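You operate a simulated robot arm through the tools that you are given. There is no shell and no other tool.

Carry out the task below with a simulated robot arm. There is one attempt and no reset: what you move stays moved.

Task
Wax the stud in the vice, then free it and lay it in the green cradle.
Fine: the wax stick goes back in its stand.
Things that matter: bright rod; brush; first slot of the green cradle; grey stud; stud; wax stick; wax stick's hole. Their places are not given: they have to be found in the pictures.

The check looks at the end state, three seconds after you hand in, the way a careful person would. Anything else that was tipped, shoved, dropped, spilled or broken makes it a failure.

Robot
A 7-joint arm with a two-finger parallel gripper, fixed in place. Base frame: the origin is on the floor under the middle of its stand, x ahead of it, y to its left, z up. Units: mm, degrees, N and s.
With the tool pointing down near the work surface it reaches from about 300 to 700 mm from the base axis. Its first joint turns from -66.0 to 66.0 degrees. Payload 1.57 kg.
The TCP is the grasp point between the finger pads, 30 mm short of the fingertips. In the tool frame z runs along the fingers and y along their closing line. The gripper opens to 110 mm. The fingers are 24 mm wide and 12 mm thick; the gripper's body (48 by 112 mm) begins 78 mm behind the TCP.
Orientation is that of the tool frame in the base frame, as a unit quaternion [x, y, z, w]. With the fingers straight down and closing along the base's y, the tool's x points along the base's -x, its y along +y and its z along -z.

Tools
- The arm moves only by the tool apply_moves. Its argument "rows" is a list that holds one entry, the list of rows, each a list of 7 numbers: the shift along the base's x, y, z in units of 25 mm (1.0 is 25 mm), then the turn, a rotation vector about the base's x, y, z in units of 4 degrees (1.0 is 4 degrees), then the opening, from 0 (shut) to 1 (fully open). In form: [[[tx, ty, tz, rx, ry, rz, gripper], ...]]. A call has 1 to 20 rows; each row shifts and turns the commanded pose from where the row before left it. A call with a number of a shift or a turn outside -1 to 1 is refused whole. Rows are played at 5 a second. More than 50 mm and 8.6 degrees between two rows, or a gripper value outside its range, and nothing of the call is played. A pose out of reach is approached as far as the arm can. The call stops where the force on the tool passes 70 N (or 10 N more than at its start, if that is more) or the arm is blocked; 0.2 s more then pass. The fingers move at their own pace (about 108 mm/s each) and stop on an object; they squeeze with about 28 N. The grip force told is the motor's: it shows also when the fingers shut on nothing. Time passes only in rows, and 0.2 s behind the last, so rows that do not move let the fingers close. It gives the time, the measured TCP pose, the force on the tool (base axes), the opening and the grip force at its end, in the units of the frame above (readings bear some noise), with the torque about the TCP (base axes, N m) and any sound that the robot's microphone picked up.
- Cameras (640 x 400 px; columns grow to the right, rows downward): "scene" is fixed at [146.7, -380.6, 1401.5]; the picture's right is [0.91, -0.42, 0.00], its down [-0.25, -0.55, -0.80] and it looks along [0.34, 0.72, -0.60] (base axes); focal length 247 px, centre (320, 200). "wrist" rides on the gripper at [70, 16, -141] in the tool frame; the picture's right is [-0.23, 0.97, 0.00], its down [-0.86, -0.20, -0.48] and it looks along [-0.47, -0.11, 0.88] (tool axes); focal length 222 px, centre (320, 200).
- capture(camera): a new picture of that camera. The clock stands still meanwhile.
- measure_at(camera, pixels): for up to 12 pixels [column, row] of the newest picture of that camera ("zoom" is the newest enlarged one), the place [x, y, z] in the base frame of the surface seen there, good to about 2 mm. The clock stands still meanwhile.
- inspect(camera, box): a new picture of the part [left, top, right, bottom] of that camera's present view, enlarged. The clock stands still meanwhile.
- job_done(): hands the job in; it is judged then, once.

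Unless the task says otherwise, let go and move clear before handing in.

The tools are called by a JSON object that holds its "fn" and its "kwargs". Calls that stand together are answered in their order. apply_moves: Moves the arm, as the interface text tells. Its arguments: {"type":"object","properties":{"rows":{"type":"array","items":{"type":"array","items":{"type":"array","items":{"type":"number"}}}}},"required":["rows"]} The other tools are called the same way: capture (camera) takes a picture; measure_at (camera, pixels) gives the place of the surface under pixels of a picture; inspect (camera, box) takes an enlarged picture of a part of a camera's view; job_done () hands the job in.

At the start:

```text
time: 0.0
tcp_pos: [387.7, -215.3, 1259.8]
ee_rot: [0.0, 1.0, 0.0, 0.0]
ft_force: [0.4, -0.2, 0.2]
torque: [0.0, 0.01, 0.01]
gripper_width: 110.0
gripper_force: 0.1
```

scene: 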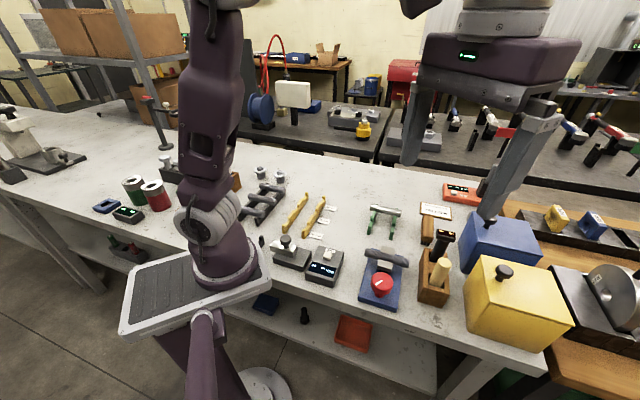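
wrist: 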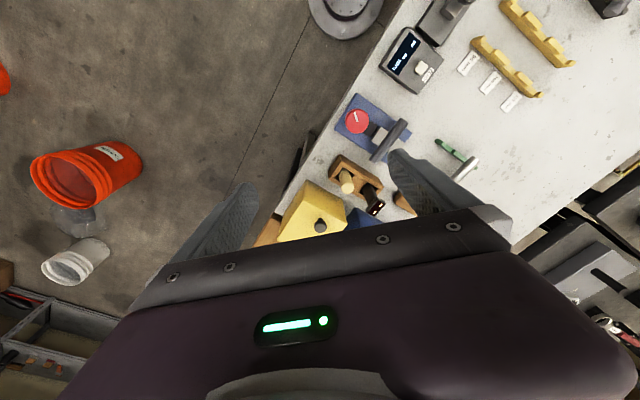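

The scene shows a bench with a green cradle near (383,218), a blue device with a red knob near (382,280), and a wooden stand near (435,270). I'll enlarge these areas before moving.

{"fn": "inspect", "kwargs": {"camera": "scene", "box": [340, 180, 480, 320]}}

{"fn": "inspect", "kwargs": {"camera": "scene", "box": [230, 150, 360, 300]}}

{"fn": "inspect", "kwargs": {"camera": "wrist", "box": [300, 0, 580, 230]}}

```text
2.86 times, centred on (410, 250) of scene
```

zoom: 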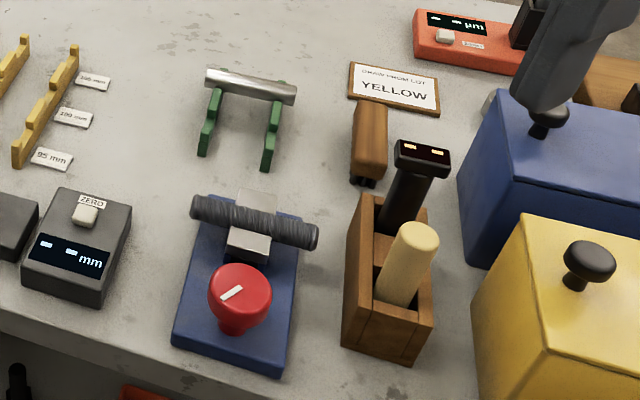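

```text
2.67 times, centred on (295, 225) of scene
```

zoom: 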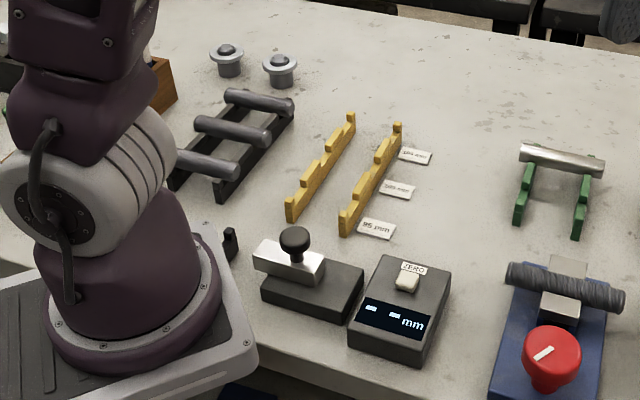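

```text
1.74 times, centred on (440, 115) of wrist
```

zoom: 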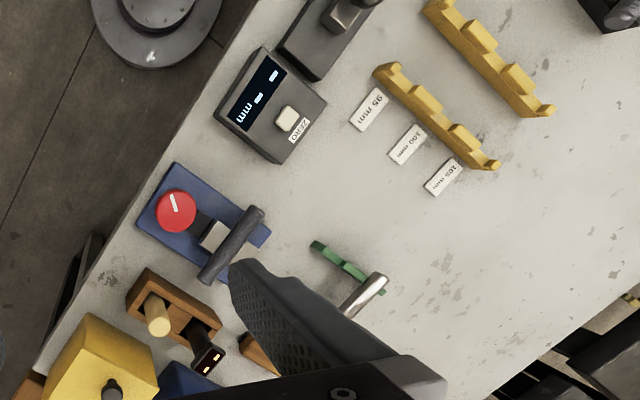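

The vice holds a dark ribbed stud at zoom (255,222), the wax stick looks like the pale one at (405,265), and the bright rod lies across the far slots of the green cradle. I'll measure these places next.

{"fn": "inspect", "kwargs": {"camera": "scene", "box": [370, 190, 460, 310]}}

{"fn": "measure_at", "kwargs": {"camera": "scene", "pixels": [[383, 208], [372, 210], [400, 213], [373, 229], [393, 236], [365, 253], [405, 261], [385, 262], [380, 282], [439, 265], [446, 235], [428, 228]]}}

```text
3.33 times, centred on (415, 250) of scene
```

zoom: 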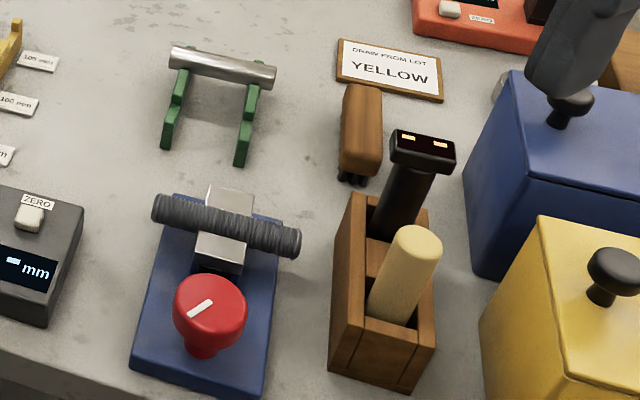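

```text
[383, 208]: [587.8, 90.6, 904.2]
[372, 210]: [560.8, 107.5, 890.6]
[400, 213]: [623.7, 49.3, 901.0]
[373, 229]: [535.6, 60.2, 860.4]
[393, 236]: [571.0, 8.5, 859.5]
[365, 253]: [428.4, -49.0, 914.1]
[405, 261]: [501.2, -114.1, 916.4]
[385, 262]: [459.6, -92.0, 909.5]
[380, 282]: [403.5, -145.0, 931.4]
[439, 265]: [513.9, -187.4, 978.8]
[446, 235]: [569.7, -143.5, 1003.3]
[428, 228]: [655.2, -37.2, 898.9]
```

Those measurements put the stud ends near (428,-49,914) and (501,-114,916), and the wax stick's top near (514,-187,979). I'll move the wrist camera over the vice for a closer view, staying well above everything.

{"fn": "apply_moves", "kwargs": {"rows": [[[-0.2, 0.9, -0.5, 0, 0, 0, 1], [-0.2, 0.9, -0.8, 0, 0, 0, 1], [-0.2, 0.9, -0.9, 0, 0, 0, 1], [-0.2, 0.9, -0.9, 0, 0, 0, 1], [-0.2, 0.9, -0.9, 0, 0, 0, 1], [-0.2, 0.9, -0.9, 0, 0, 0, 1], [-0.2, 0.4, -0.6, 0, 0, 0, 1], [0, 0, 0, 0, 0, 0, 1]]]}}

{"fn": "capture", "kwargs": {"camera": "wrist"}}

{"fn": "capture", "kwargs": {"camera": "scene"}}

```text
time: 1.8
tcp_pos: [353.3, -69.3, 1121.8]
ee_rot: [0.0, 1.0, -0.001, 0.0]
ft_force: [-0.5, 0.1, -0.1]
torque: [0.01, 0.0, 0.02]
gripper_width: 110.0
gripper_force: 0.0
```

```text
taken
```

wrist: 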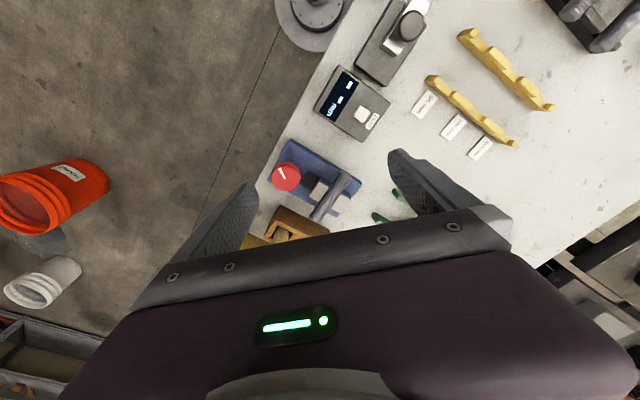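

```text
taken
```

scene: 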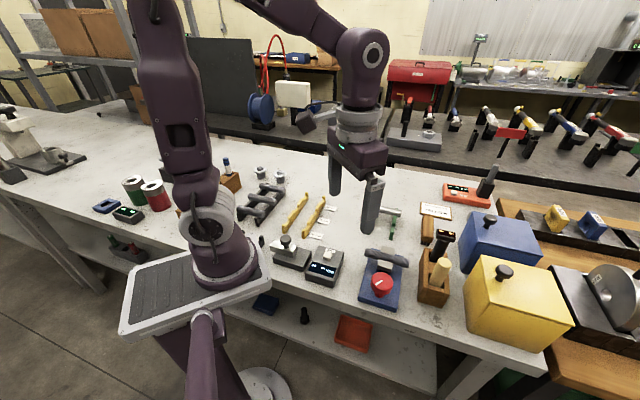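

The vice shows at wrist (320,185) with its red knob at (286,176). I'll enlarge both views to read the knob, the jaws and the stick stand.

{"fn": "inspect", "kwargs": {"camera": "wrist", "box": [250, 120, 400, 240]}}

{"fn": "inspect", "kwargs": {"camera": "scene", "box": [345, 230, 415, 310]}}

{"fn": "inspect", "kwargs": {"camera": "scene", "box": [405, 200, 465, 310]}}

{"fn": "inspect", "kwargs": {"camera": "scene", "box": [360, 195, 460, 250]}}

```text
3.33 times, centred on (325, 180) of wrist
```

zoom: 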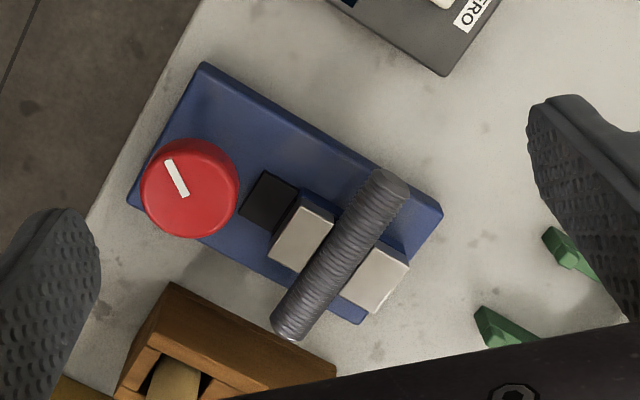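

```text
5.00 times, centred on (380, 270) of scene
```

zoom: 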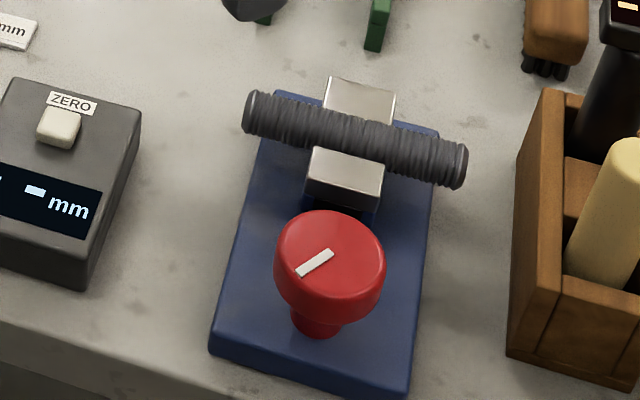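

```text
3.64 times, centred on (435, 255) of scene
```

zoom: 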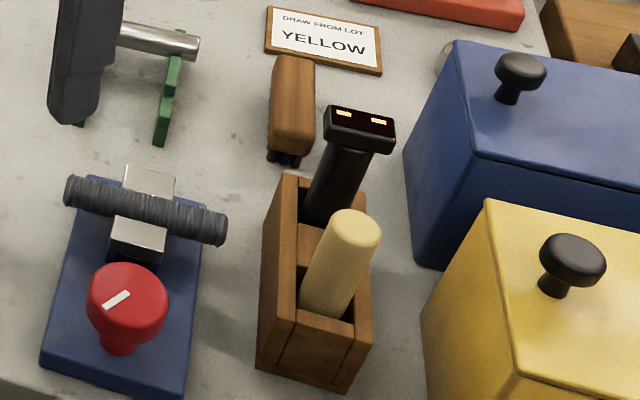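

```text
6.40 times, centred on (410, 222) of scene
```

zoom: 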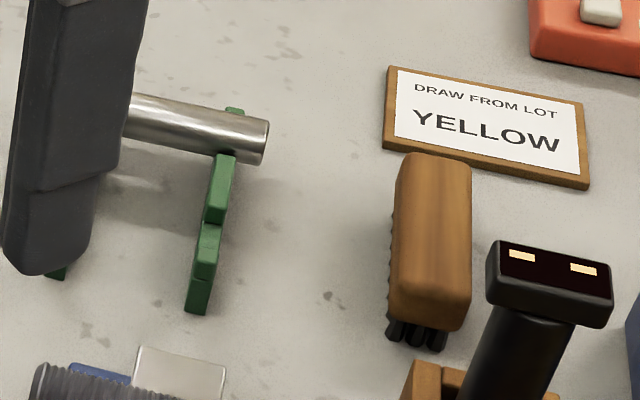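

The vice has a near movable jaw beside the red knob. The black item in the stand has two lit dashes. I'll look at the green cradle from closer to count its slots.

{"fn": "apply_moves", "kwargs": {"rows": [[[0.9, 0.84, -0.2, 0, 0, 0, 1], [0.9, 0.84, -0.6, 0, 0, 0, 1], [0.9, 0.84, -0.7, 0, 0, 0, 1], [0.9, 0.84, -0.7, 0, 0, 0, 1], [0.9, 0.84, -0.7, 0, 0, 0, 1], [0.9, 0.84, -0.7, 0, 0, 0, 1], [0.9, 0.84, -0.7, 0, 0, 0, 1], [0, 0, 0, 0, 0, 0, 1]]]}}

{"fn": "capture", "kwargs": {"camera": "wrist"}}

{"fn": "capture", "kwargs": {"camera": "scene"}}

```text
time: 3.6
tcp_pos: [511.7, 78.0, 1015.8]
ee_rot: [0.0, 1.0, 0.0, -0.001]
ft_force: [-0.8, 0.1, -0.4]
torque: [0.01, -0.02, 0.0]
gripper_width: 110.1
gripper_force: 0.1
```

```text
taken
```

wrist: 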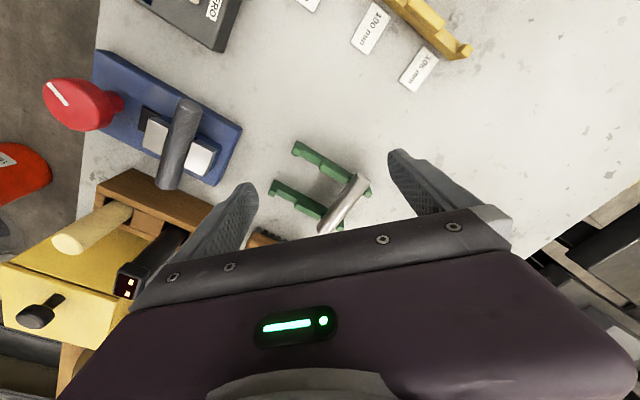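

```text
taken
```

scene: 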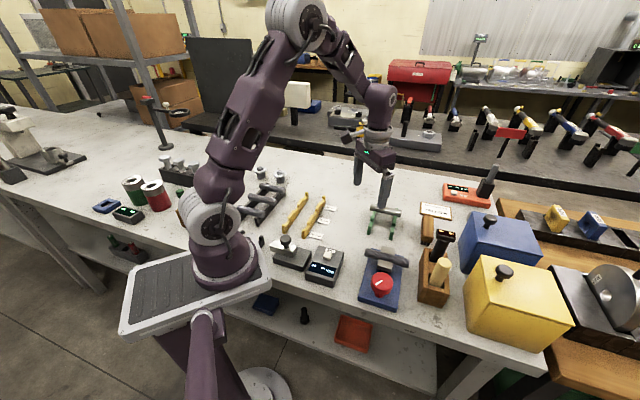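

{"fn": "inspect", "kwargs": {"camera": "wrist", "box": [250, 120, 400, 240]}}

{"fn": "inspect", "kwargs": {"camera": "wrist", "box": [0, 30, 270, 340]}}

{"fn": "inspect", "kwargs": {"camera": "scene", "box": [435, 160, 515, 210]}}

{"fn": "inspect", "kwargs": {"camera": "scene", "box": [230, 160, 300, 230]}}

```text
3.33 times, centred on (325, 180) of wrist
```

zoom: 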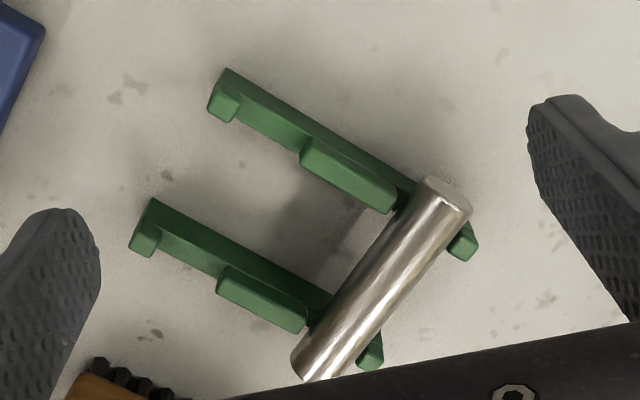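

```text
1.29 times, centred on (135, 185) of wrist
```

zoom: 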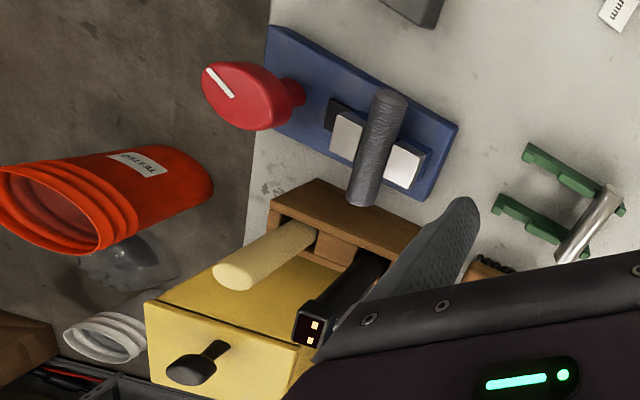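

```text
8.00 times, centred on (475, 185) of scene
```

zoom: 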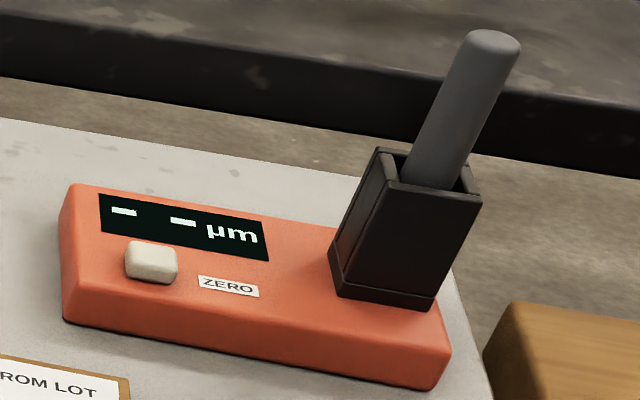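

```text
5.71 times, centred on (265, 195) of scene
```

zoom: 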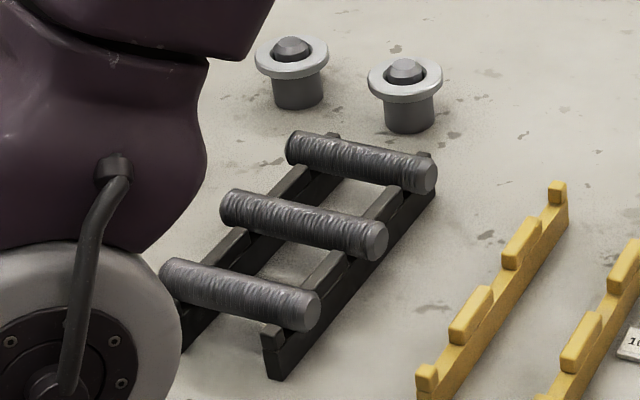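

The green cradle has two slots: the rear one holds the bright rod and the front one (nearest the vice) is free. I'll take an enlarged view of the vice and measure its stud, jaws and knob.

{"fn": "inspect", "kwargs": {"camera": "scene", "box": [345, 230, 415, 310]}}

{"fn": "measure_at", "kwargs": {"camera": "zoom", "pixels": [[250, 110], [462, 165], [280, 115], [430, 155], [355, 132], [360, 100], [345, 160], [330, 235], [300, 271], [330, 256], [230, 345], [440, 340]]}}

```text
5.00 times, centred on (380, 270) of scene
```

zoom: 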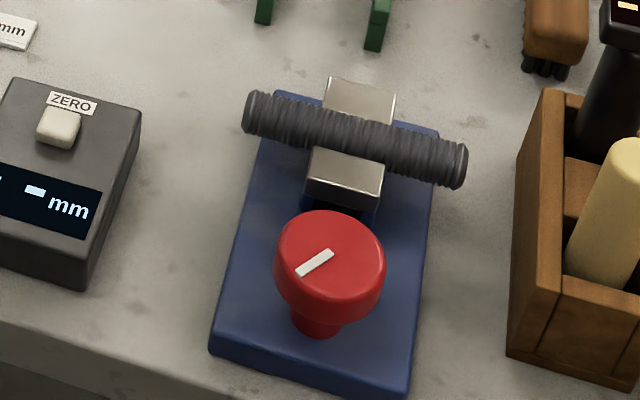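

```text
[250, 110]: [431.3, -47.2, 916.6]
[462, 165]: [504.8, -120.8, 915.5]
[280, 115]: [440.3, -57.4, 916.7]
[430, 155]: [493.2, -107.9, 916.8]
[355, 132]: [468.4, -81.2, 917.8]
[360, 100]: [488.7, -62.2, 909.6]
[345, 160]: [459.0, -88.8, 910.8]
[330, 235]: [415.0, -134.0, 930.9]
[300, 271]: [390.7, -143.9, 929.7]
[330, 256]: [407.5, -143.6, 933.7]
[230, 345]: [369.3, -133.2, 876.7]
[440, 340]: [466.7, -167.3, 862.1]
```

The stud runs at about -45° from (431,-47) to (505,-121), with its top near z 918, jaw tops near 910, plate top near 877 and bench near 862. Next I'll measure the stand, wax stick, black tool and boxes.

{"fn": "inspect", "kwargs": {"camera": "scene", "box": [405, 215, 475, 315]}}

{"fn": "measure_at", "kwargs": {"camera": "zoom", "pixels": [[340, 115], [320, 215], [300, 100], [200, 140], [210, 260], [330, 310], [290, 320], [275, 135], [342, 190], [470, 230], [230, 250], [200, 330]]}}

```text
4.00 times, centred on (440, 265) of scene
```

zoom: 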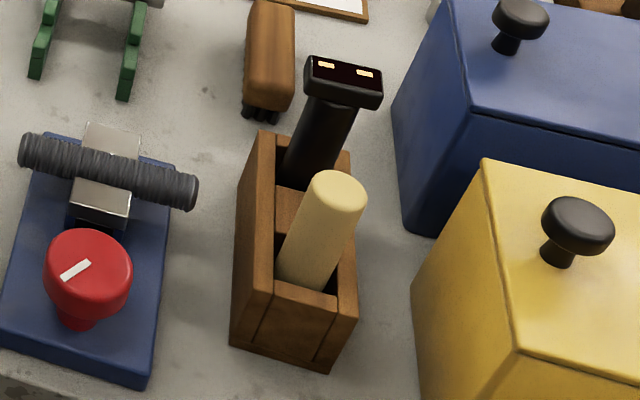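

```text
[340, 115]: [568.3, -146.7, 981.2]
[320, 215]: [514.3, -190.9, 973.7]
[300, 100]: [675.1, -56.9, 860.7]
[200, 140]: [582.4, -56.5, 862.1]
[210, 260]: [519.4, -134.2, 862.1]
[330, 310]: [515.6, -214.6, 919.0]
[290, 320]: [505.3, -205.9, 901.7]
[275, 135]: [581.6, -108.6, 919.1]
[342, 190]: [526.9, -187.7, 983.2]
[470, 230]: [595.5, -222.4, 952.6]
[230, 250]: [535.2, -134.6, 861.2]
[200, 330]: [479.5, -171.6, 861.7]
```

The stand's top is at z 919, and the stick top is at about (526,-187,983) on a bench at 862. I'll move the wrist camera above the stand to refine the stick position and check clearance to the boxes.

{"fn": "apply_moves", "kwargs": {"rows": [[[0, -0.5, 0.9, 0, 0, 0, 1], [-0.18, -0.9, 0.8, 0, 0, 0, 1], [-0.2, -1, 0, 0, 0, 0, 1], [-0.2, -1, 0, 0, 0, 0, 1], [-0.2, -1, 0, 0, 0, 0, 1], [-0.2, -1, 0, 0, 0, 0, 1], [-0.2, -1, 0, 0, 0, 0, 1], [-0.2, -1, 0, 0, 0, 0, 1], [-0.2, -1, 0, 0, 0, 0, 1], [-0.4, -0.8, 0, 0, 0, 0, 1], [0, 0, 0, 0, 0, 0, 1]]]}}

{"fn": "capture", "kwargs": {"camera": "wrist"}}

{"fn": "inspect", "kwargs": {"camera": "wrist", "box": [180, 60, 460, 250]}}

```text
time: 6.0
tcp_pos: [460.3, -153.0, 1058.6]
ee_rot: [0.0, 1.0, 0.0, 0.0]
ft_force: [0.1, -0.1, -0.7]
torque: [0.0, 0.04, -0.02]
gripper_width: 110.0
gripper_force: 0.1
```

```text
taken
```

wrist: 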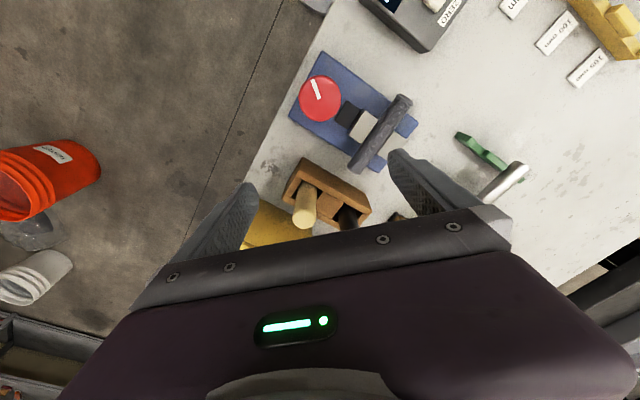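

```text
2.11 times, centred on (320, 155) of wrist
```

zoom: 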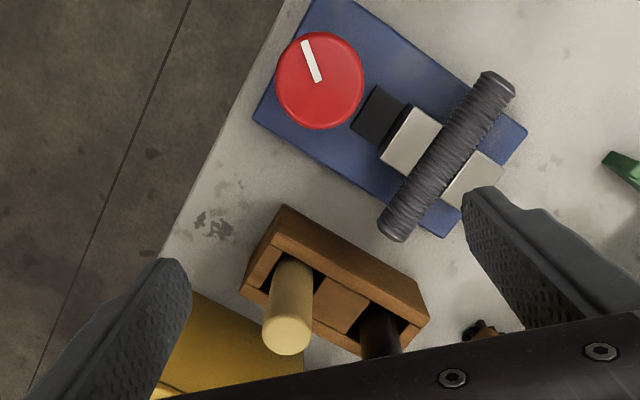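

This view is sharp: the stick top is at zoom (286,335), the knob at (318,80), and the stud runs from (497,85) to (395,225). I'll measure the key points here and check how near the yellow box is.

{"fn": "measure_at", "kwargs": {"camera": "zoom", "pixels": [[287, 337], [287, 352], [268, 335], [305, 337], [282, 210], [250, 283], [425, 318], [270, 270], [315, 270], [185, 300], [300, 375], [240, 330]]}}

{"fn": "measure_at", "kwargs": {"camera": "zoom", "pixels": [[497, 80], [510, 88], [384, 225], [400, 240], [450, 155], [440, 150], [458, 160], [318, 80], [282, 82], [360, 82], [318, 36], [320, 127]]}}

{"fn": "measure_at", "kwargs": {"camera": "zoom", "pixels": [[410, 140], [475, 185], [380, 115], [305, 42], [318, 80], [330, 0], [524, 128], [260, 112], [440, 232], [390, 80], [425, 112], [385, 160]]}}

```text
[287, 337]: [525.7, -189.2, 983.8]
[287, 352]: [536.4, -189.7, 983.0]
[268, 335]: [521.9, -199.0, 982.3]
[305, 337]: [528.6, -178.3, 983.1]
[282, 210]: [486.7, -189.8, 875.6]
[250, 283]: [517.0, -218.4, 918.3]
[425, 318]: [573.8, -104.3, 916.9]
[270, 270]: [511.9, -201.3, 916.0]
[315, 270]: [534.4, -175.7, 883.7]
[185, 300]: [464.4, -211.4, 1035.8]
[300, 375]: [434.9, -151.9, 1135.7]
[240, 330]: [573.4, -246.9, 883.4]
```

```text
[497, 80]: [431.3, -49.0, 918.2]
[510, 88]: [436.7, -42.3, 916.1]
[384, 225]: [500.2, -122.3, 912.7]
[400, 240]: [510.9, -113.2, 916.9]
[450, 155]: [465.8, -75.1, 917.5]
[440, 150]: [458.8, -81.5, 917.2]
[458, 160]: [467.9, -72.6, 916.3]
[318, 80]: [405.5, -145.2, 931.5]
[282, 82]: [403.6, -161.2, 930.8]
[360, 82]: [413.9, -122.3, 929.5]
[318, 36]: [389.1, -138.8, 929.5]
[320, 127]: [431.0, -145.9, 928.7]
```

```text
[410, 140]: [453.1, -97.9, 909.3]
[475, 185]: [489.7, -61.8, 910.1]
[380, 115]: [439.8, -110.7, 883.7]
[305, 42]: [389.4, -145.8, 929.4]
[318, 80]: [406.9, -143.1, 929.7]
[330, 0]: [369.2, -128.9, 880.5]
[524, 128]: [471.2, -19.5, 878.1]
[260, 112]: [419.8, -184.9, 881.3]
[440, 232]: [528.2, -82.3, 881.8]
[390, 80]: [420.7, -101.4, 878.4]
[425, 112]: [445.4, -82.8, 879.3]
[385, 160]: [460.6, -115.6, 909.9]
```

The stick centre is at about (527,-189), diameter about 24. The knob centre is near (409.5,-142), diameter about 42, and the stud centre is near (469,-82.5) at -45°. I'll go above the stick, turn the tool +45° so it closes along the stud direction, and check the alignment.

{"fn": "apply_moves", "kwargs": {"rows": [[[0.222, -0.12, 0, 0, 0, 0.9375, 0.7], [0.222, -0.12, 0, 0, 0, 0.9375, 0.7], [0.222, -0.12, 0, 0, 0, 0.9375, 0.7], [0.222, -0.12, 0, 0, 0, 0.9375, 0.7], [0.222, -0.12, 0, 0, 0, 0.9375, 0.7], [0.222, -0.12, 0, 0, 0, 0.9375, 0.7], [0.222, -0.12, 0, 0, 0, 0.9375, 0.7], [0.222, -0.12, 0, 0, 0, 0.9375, 0.7], [0.222, -0.12, 0, 0, 0, 0.9375, 0.7], [0.222, -0.12, 0, 0, 0, 0.9375, 0.7], [0.222, -0.12, 0, 0, 0, 0.9375, 0.7], [0.222, -0.12, 0, 0, 0, 0.9375, 0.7], [0, 0, 0, 0, 0, 0, 0.7]]]}}

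{"fn": "capture", "kwargs": {"camera": "wrist"}}

{"fn": "capture", "kwargs": {"camera": "scene"}}

```text
time: 8.8
tcp_pos: [526.9, -189.1, 1057.8]
ee_rot: [-0.383, 0.924, 0.0, 0.0]
ft_force: [0.8, -0.2, -0.6]
torque: [0.06, 0.02, 0.0]
gripper_width: 77.2
gripper_force: 0.1
```

```text
taken
```

wrist: 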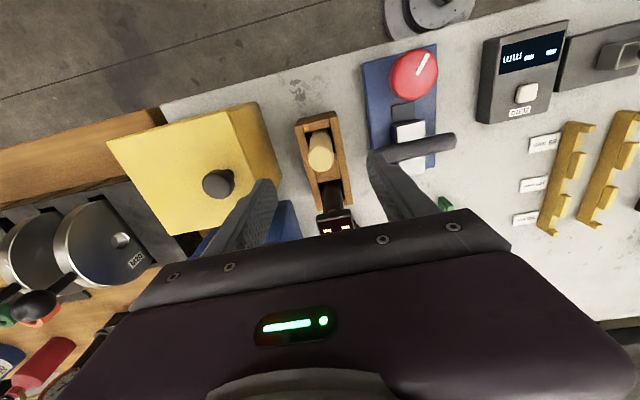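

```text
taken
```

scene: 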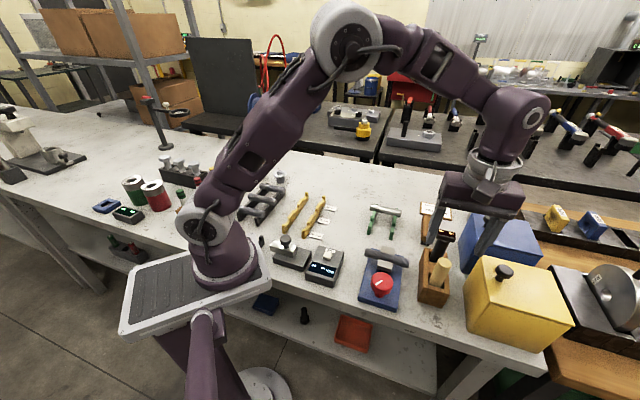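

The wrist view shows the stick top at (320,155), centred between the fingers, with the black tool at (335,225) clear of both finger paths. I'll descend partway and check again.

{"fn": "apply_moves", "kwargs": {"rows": [[[0, 0, -0.8, 0, 0, 0, 0.6], [0, 0, -0.8, 0, 0, 0, 0.6], [0, 0, -0.6, 0, 0, 0, 0.6], [0, 0, 0, 0, 0, 0, 0.6]]]}}

{"fn": "capture", "kwargs": {"camera": "wrist"}}

{"fn": "inspect", "kwargs": {"camera": "scene", "box": [400, 180, 520, 310]}}

```text
time: 9.8
tcp_pos: [525.8, -189.1, 1002.1]
ee_rot: [-0.383, 0.924, 0.0, 0.0]
ft_force: [0.6, 0.8, -0.1]
torque: [0.0, 0.03, -0.02]
gripper_width: 66.2
gripper_force: 0.1
```

```text
taken
```

wrist: 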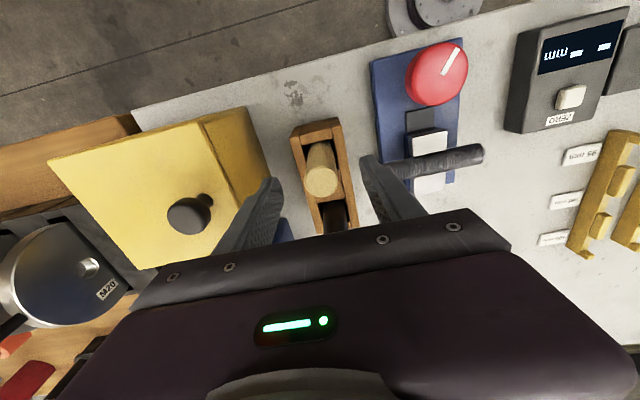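

```text
3.08 times, centred on (460, 245) of scene
```

zoom: 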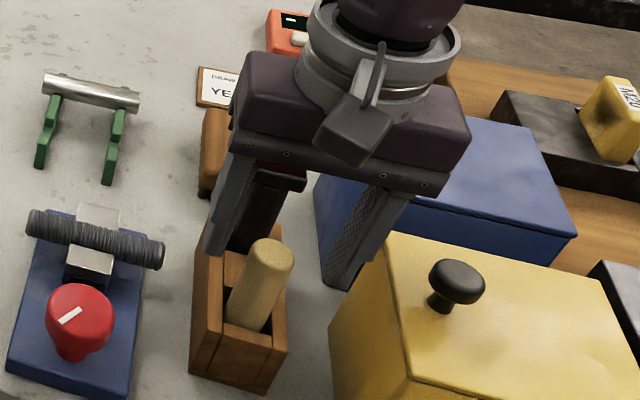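

The stick top shows at wrist (322,180), which matches the expected (321,183), so alignment is within a couple of mm. I'll descend to z 958 and close on the stick.

{"fn": "apply_moves", "kwargs": {"rows": [[[0.04, 0, -0.6, 0, 0, 0, 0.6], [0, 0, -0.6, 0, 0, 0, 0.6], [0, 0, -0.56, 0, 0, 0, 0.6], [0, 0, 0, 0, 0, 0, 0.6], [0, 0, 0, 0, 0, 0, 0.4], [0, 0, 0, 0, 0, 0, 0.25], [0, 0, 0, 0, 0, 0, 0.1], [0, 0, 0, 0, 0, 0, 0.1], [0, 0, 0, 0, 0, 0, 0.1]]]}}

{"fn": "capture", "kwargs": {"camera": "wrist"}}

{"fn": "inspect", "kwargs": {"camera": "scene", "box": [400, 180, 520, 310]}}

```text
time: 11.8
tcp_pos: [527.0, -188.6, 957.2]
ee_rot: [-0.383, 0.924, 0.0, 0.0]
ft_force: [-0.7, -0.2, 0.3]
torque: [0.0, 0.02, 0.0]
gripper_width: 26.8
gripper_force: 27.8
```

```text
taken
```

wrist: 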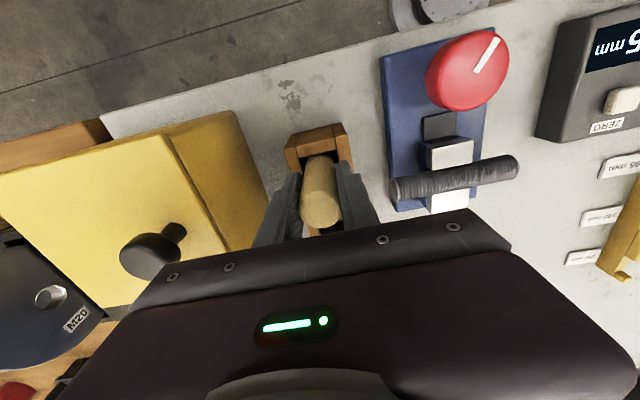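

```text
3.08 times, centred on (460, 245) of scene
```

zoom: 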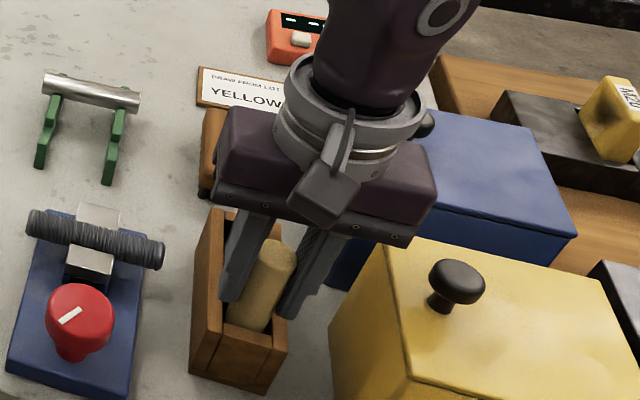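

The fingers hold the stick at 26.8 mm with 27.8 N. The grasp pose is (527.0,-188.6,957.2), which I'll reuse for putting it back. Now I'll lift straight up.

{"fn": "apply_moves", "kwargs": {"rows": [[[0, 0, 0.3, 0, 0, 0, 0.1], [0, 0, 0.6, 0, 0, 0, 0.1], [0, 0, 0.6, 0, 0, 0, 0.1], [0, 0, 0.6, 0, 0, 0, 0.1], [0, 0, 0.6, 0, 0, 0, 0.1], [0, 0, 0.6, 0, 0, 0, 0.1], [0, 0, 0, 0, 0, 0, 0.1]]]}}

{"fn": "capture", "kwargs": {"camera": "wrist"}}

{"fn": "inspect", "kwargs": {"camera": "scene", "box": [400, 180, 520, 310]}}

```text
time: 13.4
tcp_pos: [528.6, -189.7, 1041.0]
ee_rot: [-0.383, 0.924, 0.0, 0.0]
ft_force: [-0.3, -0.4, -0.6]
torque: [0.01, 0.0, -0.01]
gripper_width: 26.9
gripper_force: 27.8
```

```text
taken
```

wrist: 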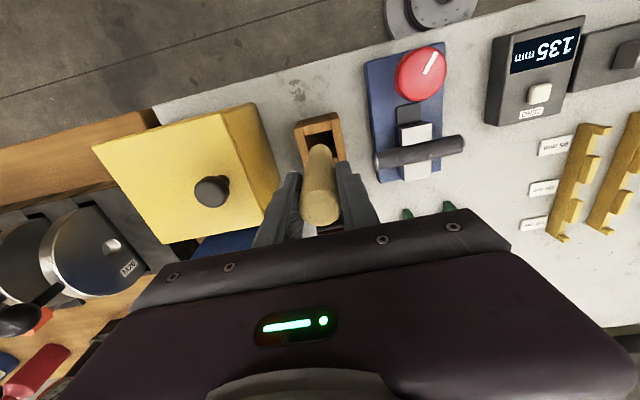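

```text
3.08 times, centred on (460, 245) of scene
```

zoom: 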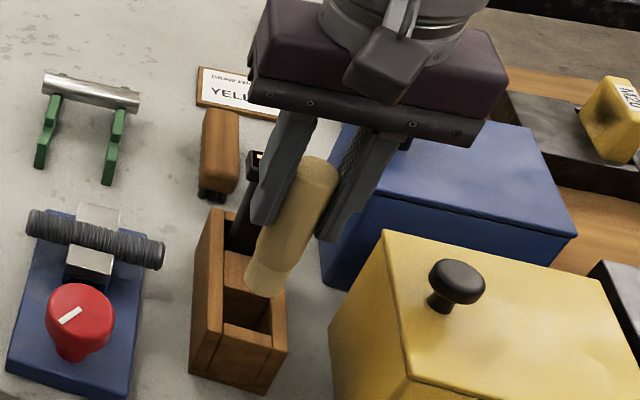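

The stick is clear of the stand. Its lower end shows at zoom (265,290), so I'll measure the end and its top to learn how far it hangs below the grip.

{"fn": "measure_at", "kwargs": {"camera": "zoom", "pixels": [[264, 288], [262, 280], [272, 283], [285, 240], [320, 165], [255, 272], [282, 280]]}}

```text
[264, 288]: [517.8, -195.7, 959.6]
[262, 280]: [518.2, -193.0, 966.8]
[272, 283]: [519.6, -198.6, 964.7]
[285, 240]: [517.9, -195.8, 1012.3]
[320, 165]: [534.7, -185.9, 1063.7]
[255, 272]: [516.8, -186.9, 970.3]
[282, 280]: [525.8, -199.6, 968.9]
```

The stick's lower end is at about z 957.5, so it hangs about 83.5 mm below the TCP. Contact with the stud top (918) should come near TCP z 1001.5. I'll move above the outer stud end and lower to just short of contact.

{"fn": "apply_moves", "kwargs": {"rows": [[[-0.3, 0.78, 0, 0, 0, 0, 0.1], [-0.3, 0.78, 0, 0, 0, 0, 0.1], [-0.3, 0.78, 0, 0, 0, 0, 0.1], [-0.3, 0.76, 0, 0, 0, 0, 0.1], [0, 0, -0.5, 0, 0, 0, 0.1], [0, 0, -0.5, 0, 0, 0, 0.1], [0, 0, -0.35, 0, 0, 0, 0.1], [0, 0, 0, 0, 0, 0, 0.1]]]}}

{"fn": "inspect", "kwargs": {"camera": "scene", "box": [350, 200, 450, 300]}}

{"fn": "capture", "kwargs": {"camera": "wrist"}}

```text
time: 15.2
tcp_pos: [499.1, -111.9, 1007.7]
ee_rot: [-0.382, 0.924, -0.002, 0.003]
ft_force: [10.7, -12.5, 23.2]
torque: [-0.97, -0.91, -0.02]
gripper_width: 27.4
gripper_force: 27.7
```

```text
4.00 times, centred on (400, 250) of scene
```

zoom: 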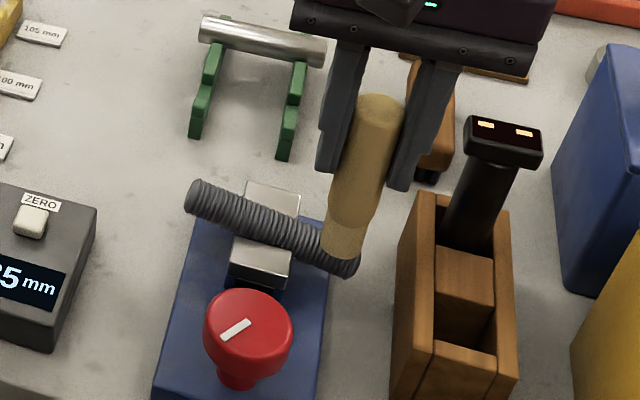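

```text
taken
```

wrist: 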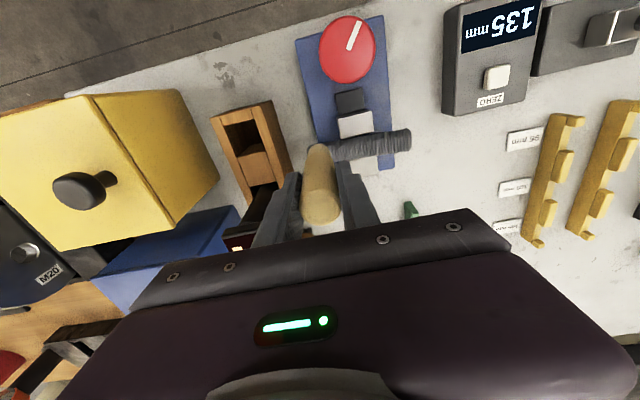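

The reading shows unexpected contact at TCP z 1007.7 with 23 N up, and the stud now looks tilted, its right end lower at zoom (352,265). I'll back off upward at once and inspect.

{"fn": "apply_moves", "kwargs": {"rows": [[[0, 0, 0.4, 0, 0, 0, 0.1], [0, 0, 0.6, 0, 0, 0, 0.1], [0, 0, 0, 0, 0, 0, 0.1]]]}}

{"fn": "inspect", "kwargs": {"camera": "scene", "box": [350, 215, 420, 285]}}

{"fn": "inspect", "kwargs": {"camera": "wrist", "box": [270, 0, 440, 220]}}

```text
time: 16.0
tcp_pos: [497.6, -109.8, 1032.3]
ee_rot: [-0.383, 0.924, 0.001, 0.0]
ft_force: [-0.8, -0.2, -0.5]
torque: [0.0, 0.0, -0.01]
gripper_width: 26.9
gripper_force: 28.3
```

```text
5.71 times, centred on (385, 250) of scene
```

zoom: 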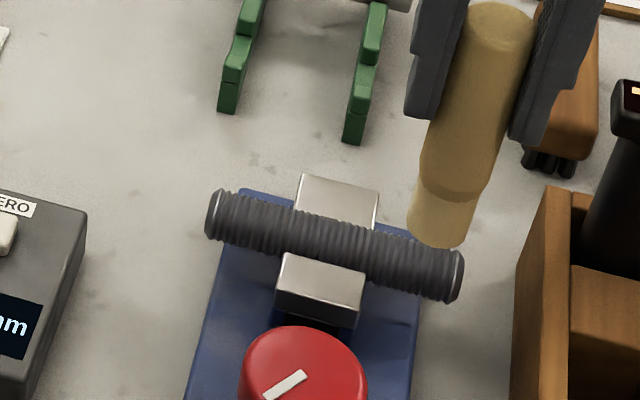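

```text
1.82 times, centred on (355, 110) of wrist
```

zoom: 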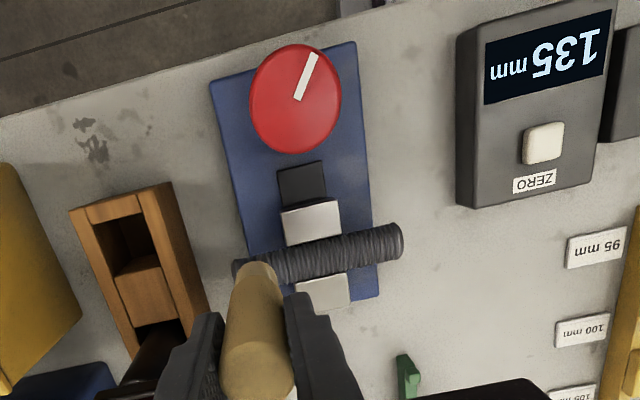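

After backing off, the stud is back at its original place, with ends at zoom (215,215) and (460,275). The stick has a narrower wax tip at (440,225). I'll measure the stud and tip to understand the earlier contact.

{"fn": "inspect", "kwargs": {"camera": "scene", "box": [350, 215, 420, 285]}}

{"fn": "measure_at", "kwargs": {"camera": "zoom", "pixels": [[225, 205], [260, 212], [300, 225], [340, 235], [380, 245], [420, 255], [450, 262], [435, 245], [420, 235], [455, 245], [440, 215], [450, 180]]}}

```text
5.71 times, centred on (385, 250) of scene
```

zoom: 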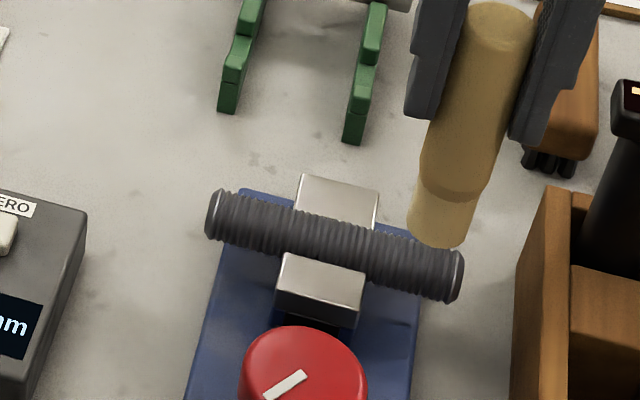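

```text
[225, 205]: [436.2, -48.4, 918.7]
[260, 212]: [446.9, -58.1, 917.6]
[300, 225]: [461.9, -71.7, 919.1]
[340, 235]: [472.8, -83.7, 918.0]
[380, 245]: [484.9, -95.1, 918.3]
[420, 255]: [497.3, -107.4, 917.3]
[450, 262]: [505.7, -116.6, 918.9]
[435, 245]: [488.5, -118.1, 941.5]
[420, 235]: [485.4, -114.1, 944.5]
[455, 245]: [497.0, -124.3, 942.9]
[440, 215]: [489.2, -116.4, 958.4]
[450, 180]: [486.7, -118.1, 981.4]
```

The tip's lower end is about 92 mm below the TCP (z 940 at TCP 1032), so contact is near TCP z 1010.5, and the stud top line lies on x+y≈389. I'll centre on that line and approach in small steps to get a light contact.

{"fn": "apply_moves", "kwargs": {"rows": [[[0, 0.085, -0.4, 0, 0, 0, 0.1], [0, 0, -0.3, 0, 0, 0, 0.1], [0, 0, -0.12, 0, 0, 0, 0.1], [0, 0, 0, 0, 0, 0, 0.1]]]}}

```text
time: 17.0
tcp_pos: [498.2, -109.6, 1012.3]
ee_rot: [-0.383, 0.924, 0.0, 0.001]
ft_force: [2.8, -2.9, 11.6]
torque: [-0.24, -0.28, 0.01]
gripper_width: 26.6
gripper_force: 28.0
```

Contact gives 11.6 N at z 1012.3, so I'll ease up 1.5 mm and make a short slow stroke towards the middle while watching the force.

{"fn": "apply_moves", "kwargs": {"rows": [[[0, 0, 0.06, 0, 0, 0, 0.1], [0, 0, 0, 0, 0, 0, 0.1], [-0.14, 0.14, 0, 0, 0, 0, 0.1], [-0.14, 0.14, 0, 0, 0, 0, 0.1], [-0.14, 0.14, 0, 0, 0, 0, 0.1]]]}}

{"fn": "inspect", "kwargs": {"camera": "scene", "box": [350, 215, 420, 285]}}

```text
time: 18.2
tcp_pos: [487.5, -98.5, 1014.5]
ee_rot: [-0.382, 0.924, 0.0, 0.0]
ft_force: [0.1, -0.5, 0.5]
torque: [0.01, 0.03, -0.01]
gripper_width: 26.5
gripper_force: 28.4
```

```text
5.71 times, centred on (385, 250) of scene
```

zoom: 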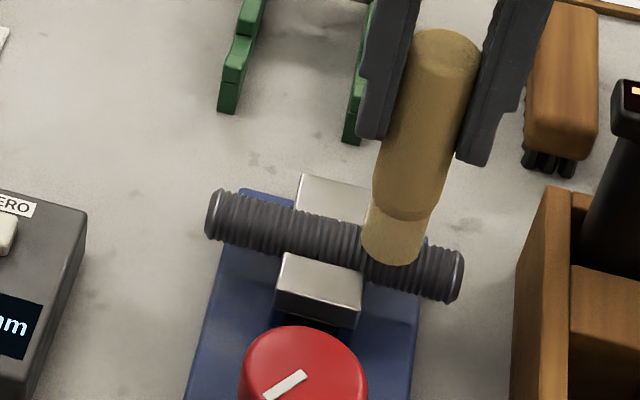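

Force is nearly zero here, so the contact height is about 1013. I'll go down 0.8 mm and keep stroking towards the middle.

{"fn": "apply_moves", "kwargs": {"rows": [[[0, 0, -0.032, 0, 0, 0, 0.1], [-0.07, 0.07, 0, 0, 0, 0, 0.1], [-0.07, 0.07, 0, 0, 0, 0, 0.1]]]}}

```text
time: 19.0
tcp_pos: [484.2, -95.7, 1012.0]
ee_rot: [-0.382, 0.924, 0.0, 0.0]
ft_force: [1.8, -1.8, 7.1]
torque: [-0.21, -0.24, 0.01]
gripper_width: 26.8
gripper_force: 28.4
```

At z 1012 the contact force is 7 N with a clean friction component, a good rubbing pressure. I'll keep stroking across the middle.

{"fn": "apply_moves", "kwargs": {"rows": [[[-0.14, 0.14, 0, 0, 0, 0, 0.1], [-0.14, 0.14, 0, 0, 0, 0, 0.1], [-0.14, 0.14, 0, 0, 0, 0, 0.1], [-0.14, 0.14, 0, 0, 0, 0, 0.1]]]}}

{"fn": "inspect", "kwargs": {"camera": "scene", "box": [350, 215, 420, 285]}}

```text
time: 20.0
tcp_pos: [469.3, -81.1, 1012.0]
ee_rot: [-0.383, 0.924, 0.001, -0.001]
ft_force: [-0.1, 0.7, -1.3]
torque: [0.04, 0.03, -0.04]
gripper_width: 26.9
gripper_force: 28.1
```

```text
5.71 times, centred on (385, 250) of scene
```

zoom: 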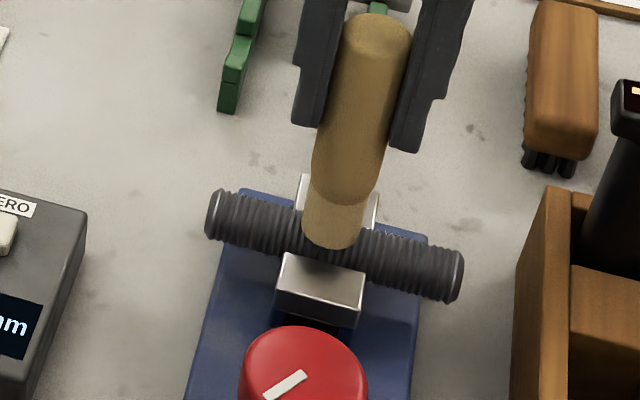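

Contact was lost at the middle (about 0 N), so I'll lower another 0.8 mm here and continue with short strokes.

{"fn": "apply_moves", "kwargs": {"rows": [[[0, 0, -0.032, 0, 0, 0, 0.1], [-0.07, 0.07, 0, 0, 0, 0, 0.1], [-0.07, 0.07, 0, 0, 0, 0, 0.1]]]}}

```text
time: 20.8
tcp_pos: [466.1, -77.7, 1011.6]
ee_rot: [-0.383, 0.924, 0.0, 0.0]
ft_force: [-0.3, -0.2, -0.2]
torque: [0.01, 0.04, 0.02]
gripper_width: 26.7
gripper_force: 27.8
```

Still no contact at z 1011.5, so I'll lower another 1 mm.

{"fn": "apply_moves", "kwargs": {"rows": [[[0, 0, -0.04, 0, 0, 0, 0.1], [0, 0, 0, 0, 0, 0, 0.1]]]}}

{"fn": "inspect", "kwargs": {"camera": "scene", "box": [350, 215, 420, 285]}}

{"fn": "capture", "kwargs": {"camera": "wrist"}}

```text
time: 21.4
tcp_pos: [466.3, -77.3, 1010.8]
ee_rot: [-0.382, 0.924, 0.0, 0.0]
ft_force: [-0.5, -0.6, 6.0]
torque: [-0.21, -0.23, -0.01]
gripper_width: 26.6
gripper_force: 28.3
```

```text
5.71 times, centred on (385, 250) of scene
```

zoom: 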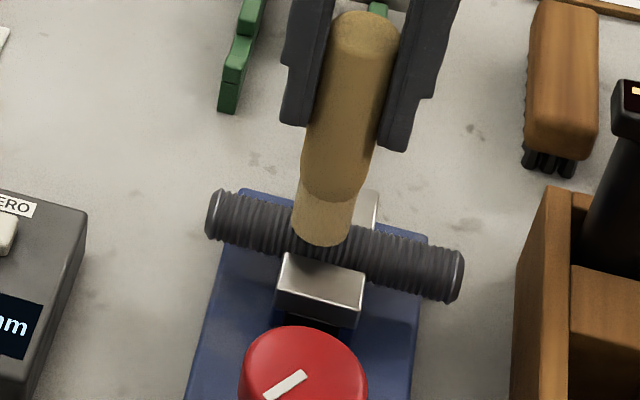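

```text
taken
```

wrist: 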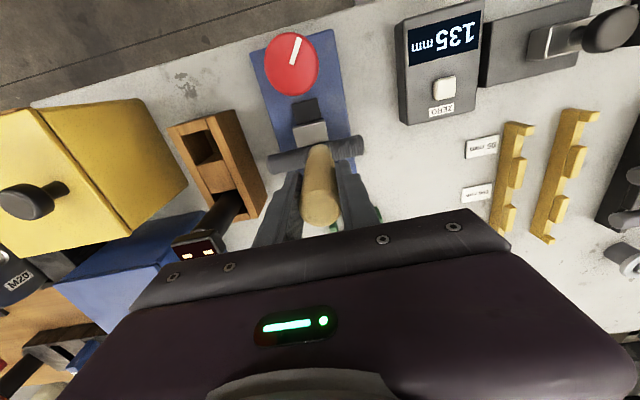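

Contact is back at 6 N with z 1010.5. I'll continue the stroke towards the inner end in short steps.

{"fn": "apply_moves", "kwargs": {"rows": [[[-0.14, 0.14, 0, 0, 0, 0, 0.1], [-0.14, 0.14, 0, 0, 0, 0, 0.1], [-0.14, 0.14, 0, 0, 0, 0, 0.1]]]}}

```text
time: 22.2
tcp_pos: [454.0, -66.1, 1010.3]
ee_rot: [-0.383, 0.924, 0.001, 0.0]
ft_force: [0.0, 0.5, -0.4]
torque: [-0.01, 0.02, 0.01]
gripper_width: 26.6
gripper_force: 28.1
```

Contact is lost again at the same height. I'll check whether the stick slid in the grip or the stud moved by measuring both.

{"fn": "inspect", "kwargs": {"camera": "scene", "box": [350, 215, 420, 285]}}

{"fn": "measure_at", "kwargs": {"camera": "zoom", "pixels": [[225, 205], [250, 212], [300, 225], [340, 235], [380, 245], [420, 255], [450, 262], [290, 235], [285, 225], [290, 210], [310, 180], [340, 30]]}}

```text
5.71 times, centred on (385, 250) of scene
```

zoom: 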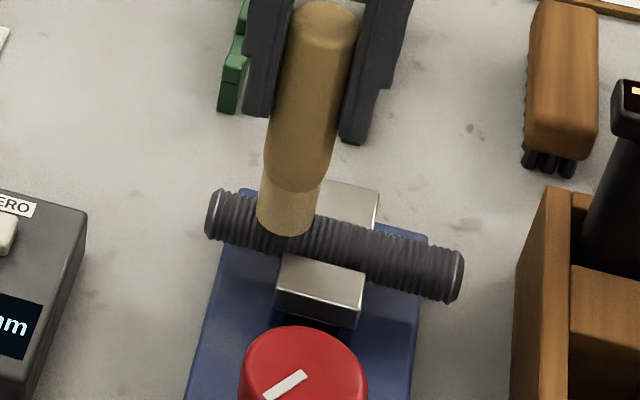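

```text
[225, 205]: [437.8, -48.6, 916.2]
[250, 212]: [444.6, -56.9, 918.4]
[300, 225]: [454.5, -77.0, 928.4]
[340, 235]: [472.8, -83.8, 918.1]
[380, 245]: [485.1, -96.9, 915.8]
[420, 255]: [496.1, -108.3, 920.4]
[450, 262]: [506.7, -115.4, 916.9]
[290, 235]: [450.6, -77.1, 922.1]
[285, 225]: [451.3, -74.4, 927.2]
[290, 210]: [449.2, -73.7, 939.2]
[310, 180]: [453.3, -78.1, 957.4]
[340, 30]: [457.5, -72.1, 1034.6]
```

I'll measure several points on the stick's top face and tip edge to tell slip from wear.

{"fn": "measure_at", "kwargs": {"camera": "zoom", "pixels": [[325, 15], [330, 22], [320, 28], [340, 20], [310, 20], [345, 30], [285, 232], [275, 228], [300, 232], [280, 190], [285, 185], [290, 195]]}}

{"fn": "inspect", "kwargs": {"camera": "wrist", "box": [250, 110, 390, 240]}}

```text
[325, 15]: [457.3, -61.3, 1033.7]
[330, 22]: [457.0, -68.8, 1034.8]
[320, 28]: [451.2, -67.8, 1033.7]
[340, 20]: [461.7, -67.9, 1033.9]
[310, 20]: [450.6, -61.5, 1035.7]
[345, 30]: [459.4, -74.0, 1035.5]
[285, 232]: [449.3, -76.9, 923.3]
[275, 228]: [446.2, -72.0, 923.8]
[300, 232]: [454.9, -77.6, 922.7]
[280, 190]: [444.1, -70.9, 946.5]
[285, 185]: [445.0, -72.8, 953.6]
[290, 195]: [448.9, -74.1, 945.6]
```

```text
3.08 times, centred on (320, 175) of wrist
```

zoom: 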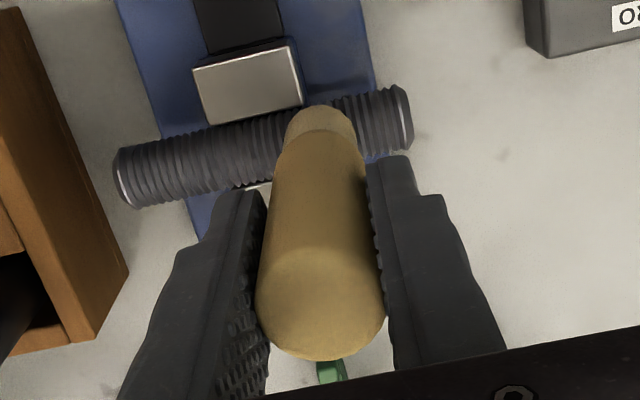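

The stick's top is still about 24 mm above the TCP, so it hasn't slid up, and the tip may simply be wearing as it rubs. I'll lower in small steps until contact returns, then keep rubbing the inner end.

{"fn": "apply_moves", "kwargs": {"rows": [[[0, 0, -0.04, 0, 0, 0, 0.1], [-0.04, 0.04, 0, 0, 0, 0, 0.1], [-0.04, 0.04, 0, 0, 0, 0, 0.1]]]}}

```text
time: 23.0
tcp_pos: [453.7, -65.0, 1009.6]
ee_rot: [-0.382, 0.924, 0.0, 0.0]
ft_force: [1.5, 0.3, 1.3]
torque: [-0.11, -0.12, 0.02]
gripper_width: 26.9
gripper_force: 27.1
```

Light contact is back. I'll stroke on to the inner end with a slight steady descent to hold pressure.

{"fn": "apply_moves", "kwargs": {"rows": [[[-0.14, 0.14, -0.02, 0, 0, 0, 0.1], [-0.14, 0.14, -0.02, 0, 0, 0, 0.1], [-0.14, 0.14, -0.02, 0, 0, 0, 0.1], [-0.1, 0.1, -0.02, 0, 0, 0, 0.1]]]}}

{"fn": "inspect", "kwargs": {"camera": "scene", "box": [350, 215, 420, 285]}}

```text
time: 24.0
tcp_pos: [440.5, -52.3, 1007.8]
ee_rot: [-0.383, 0.924, 0.001, 0.0]
ft_force: [0.7, -0.9, 1.7]
torque: [-0.07, -0.07, 0.04]
gripper_width: 26.9
gripper_force: 28.0
```

```text
5.71 times, centred on (385, 250) of scene
```

zoom: 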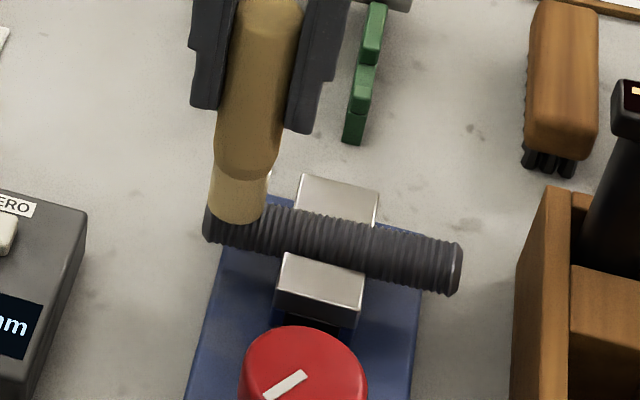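

The stud rocks a little toward the pressed end under light force and recovers. I'll lift clear and look closely at the stud for wax.

{"fn": "apply_moves", "kwargs": {"rows": [[[0, 0, 0.4, 0, 0, 0, 0.1], [0, 0, 0.8, 0, 0, 0, 0.1], [-0.5, -0.5, 0.8, 0, 0, 0, 0.1], [-0.9, -0.9, 0, 0, 0, 0, 0.1], [0, 0, 0, 0, 0, 0, 0.1]]]}}

{"fn": "inspect", "kwargs": {"camera": "scene", "box": [355, 235, 420, 280]}}

{"fn": "capture", "kwargs": {"camera": "wrist"}}

```text
time: 25.2
tcp_pos: [405.1, -85.5, 1058.1]
ee_rot: [-0.383, 0.924, 0.0, 0.0]
ft_force: [-0.5, -0.8, -0.6]
torque: [-0.02, -0.02, 0.0]
gripper_width: 26.7
gripper_force: 27.8
```

```text
8.89 times, centred on (388, 258) of scene
```

zoom: 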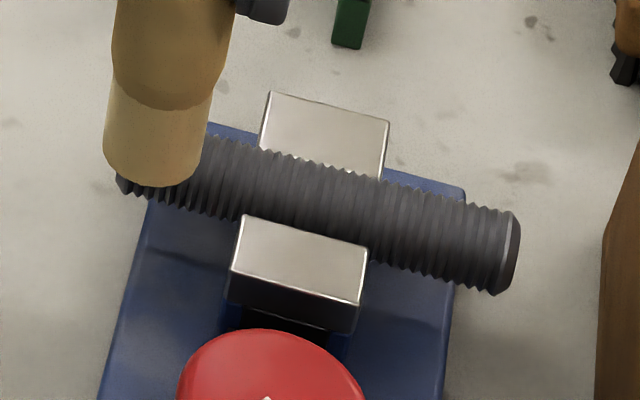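

```text
taken
```

wrist: 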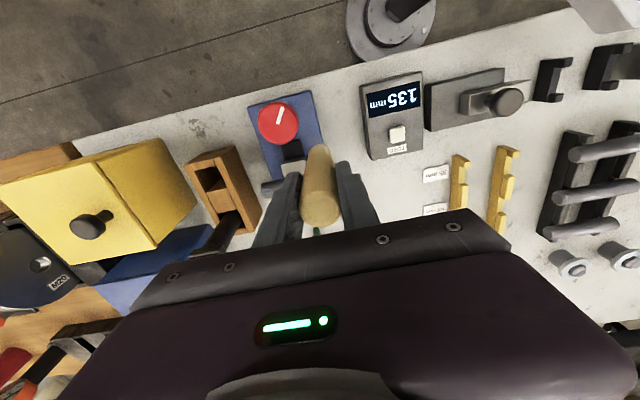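

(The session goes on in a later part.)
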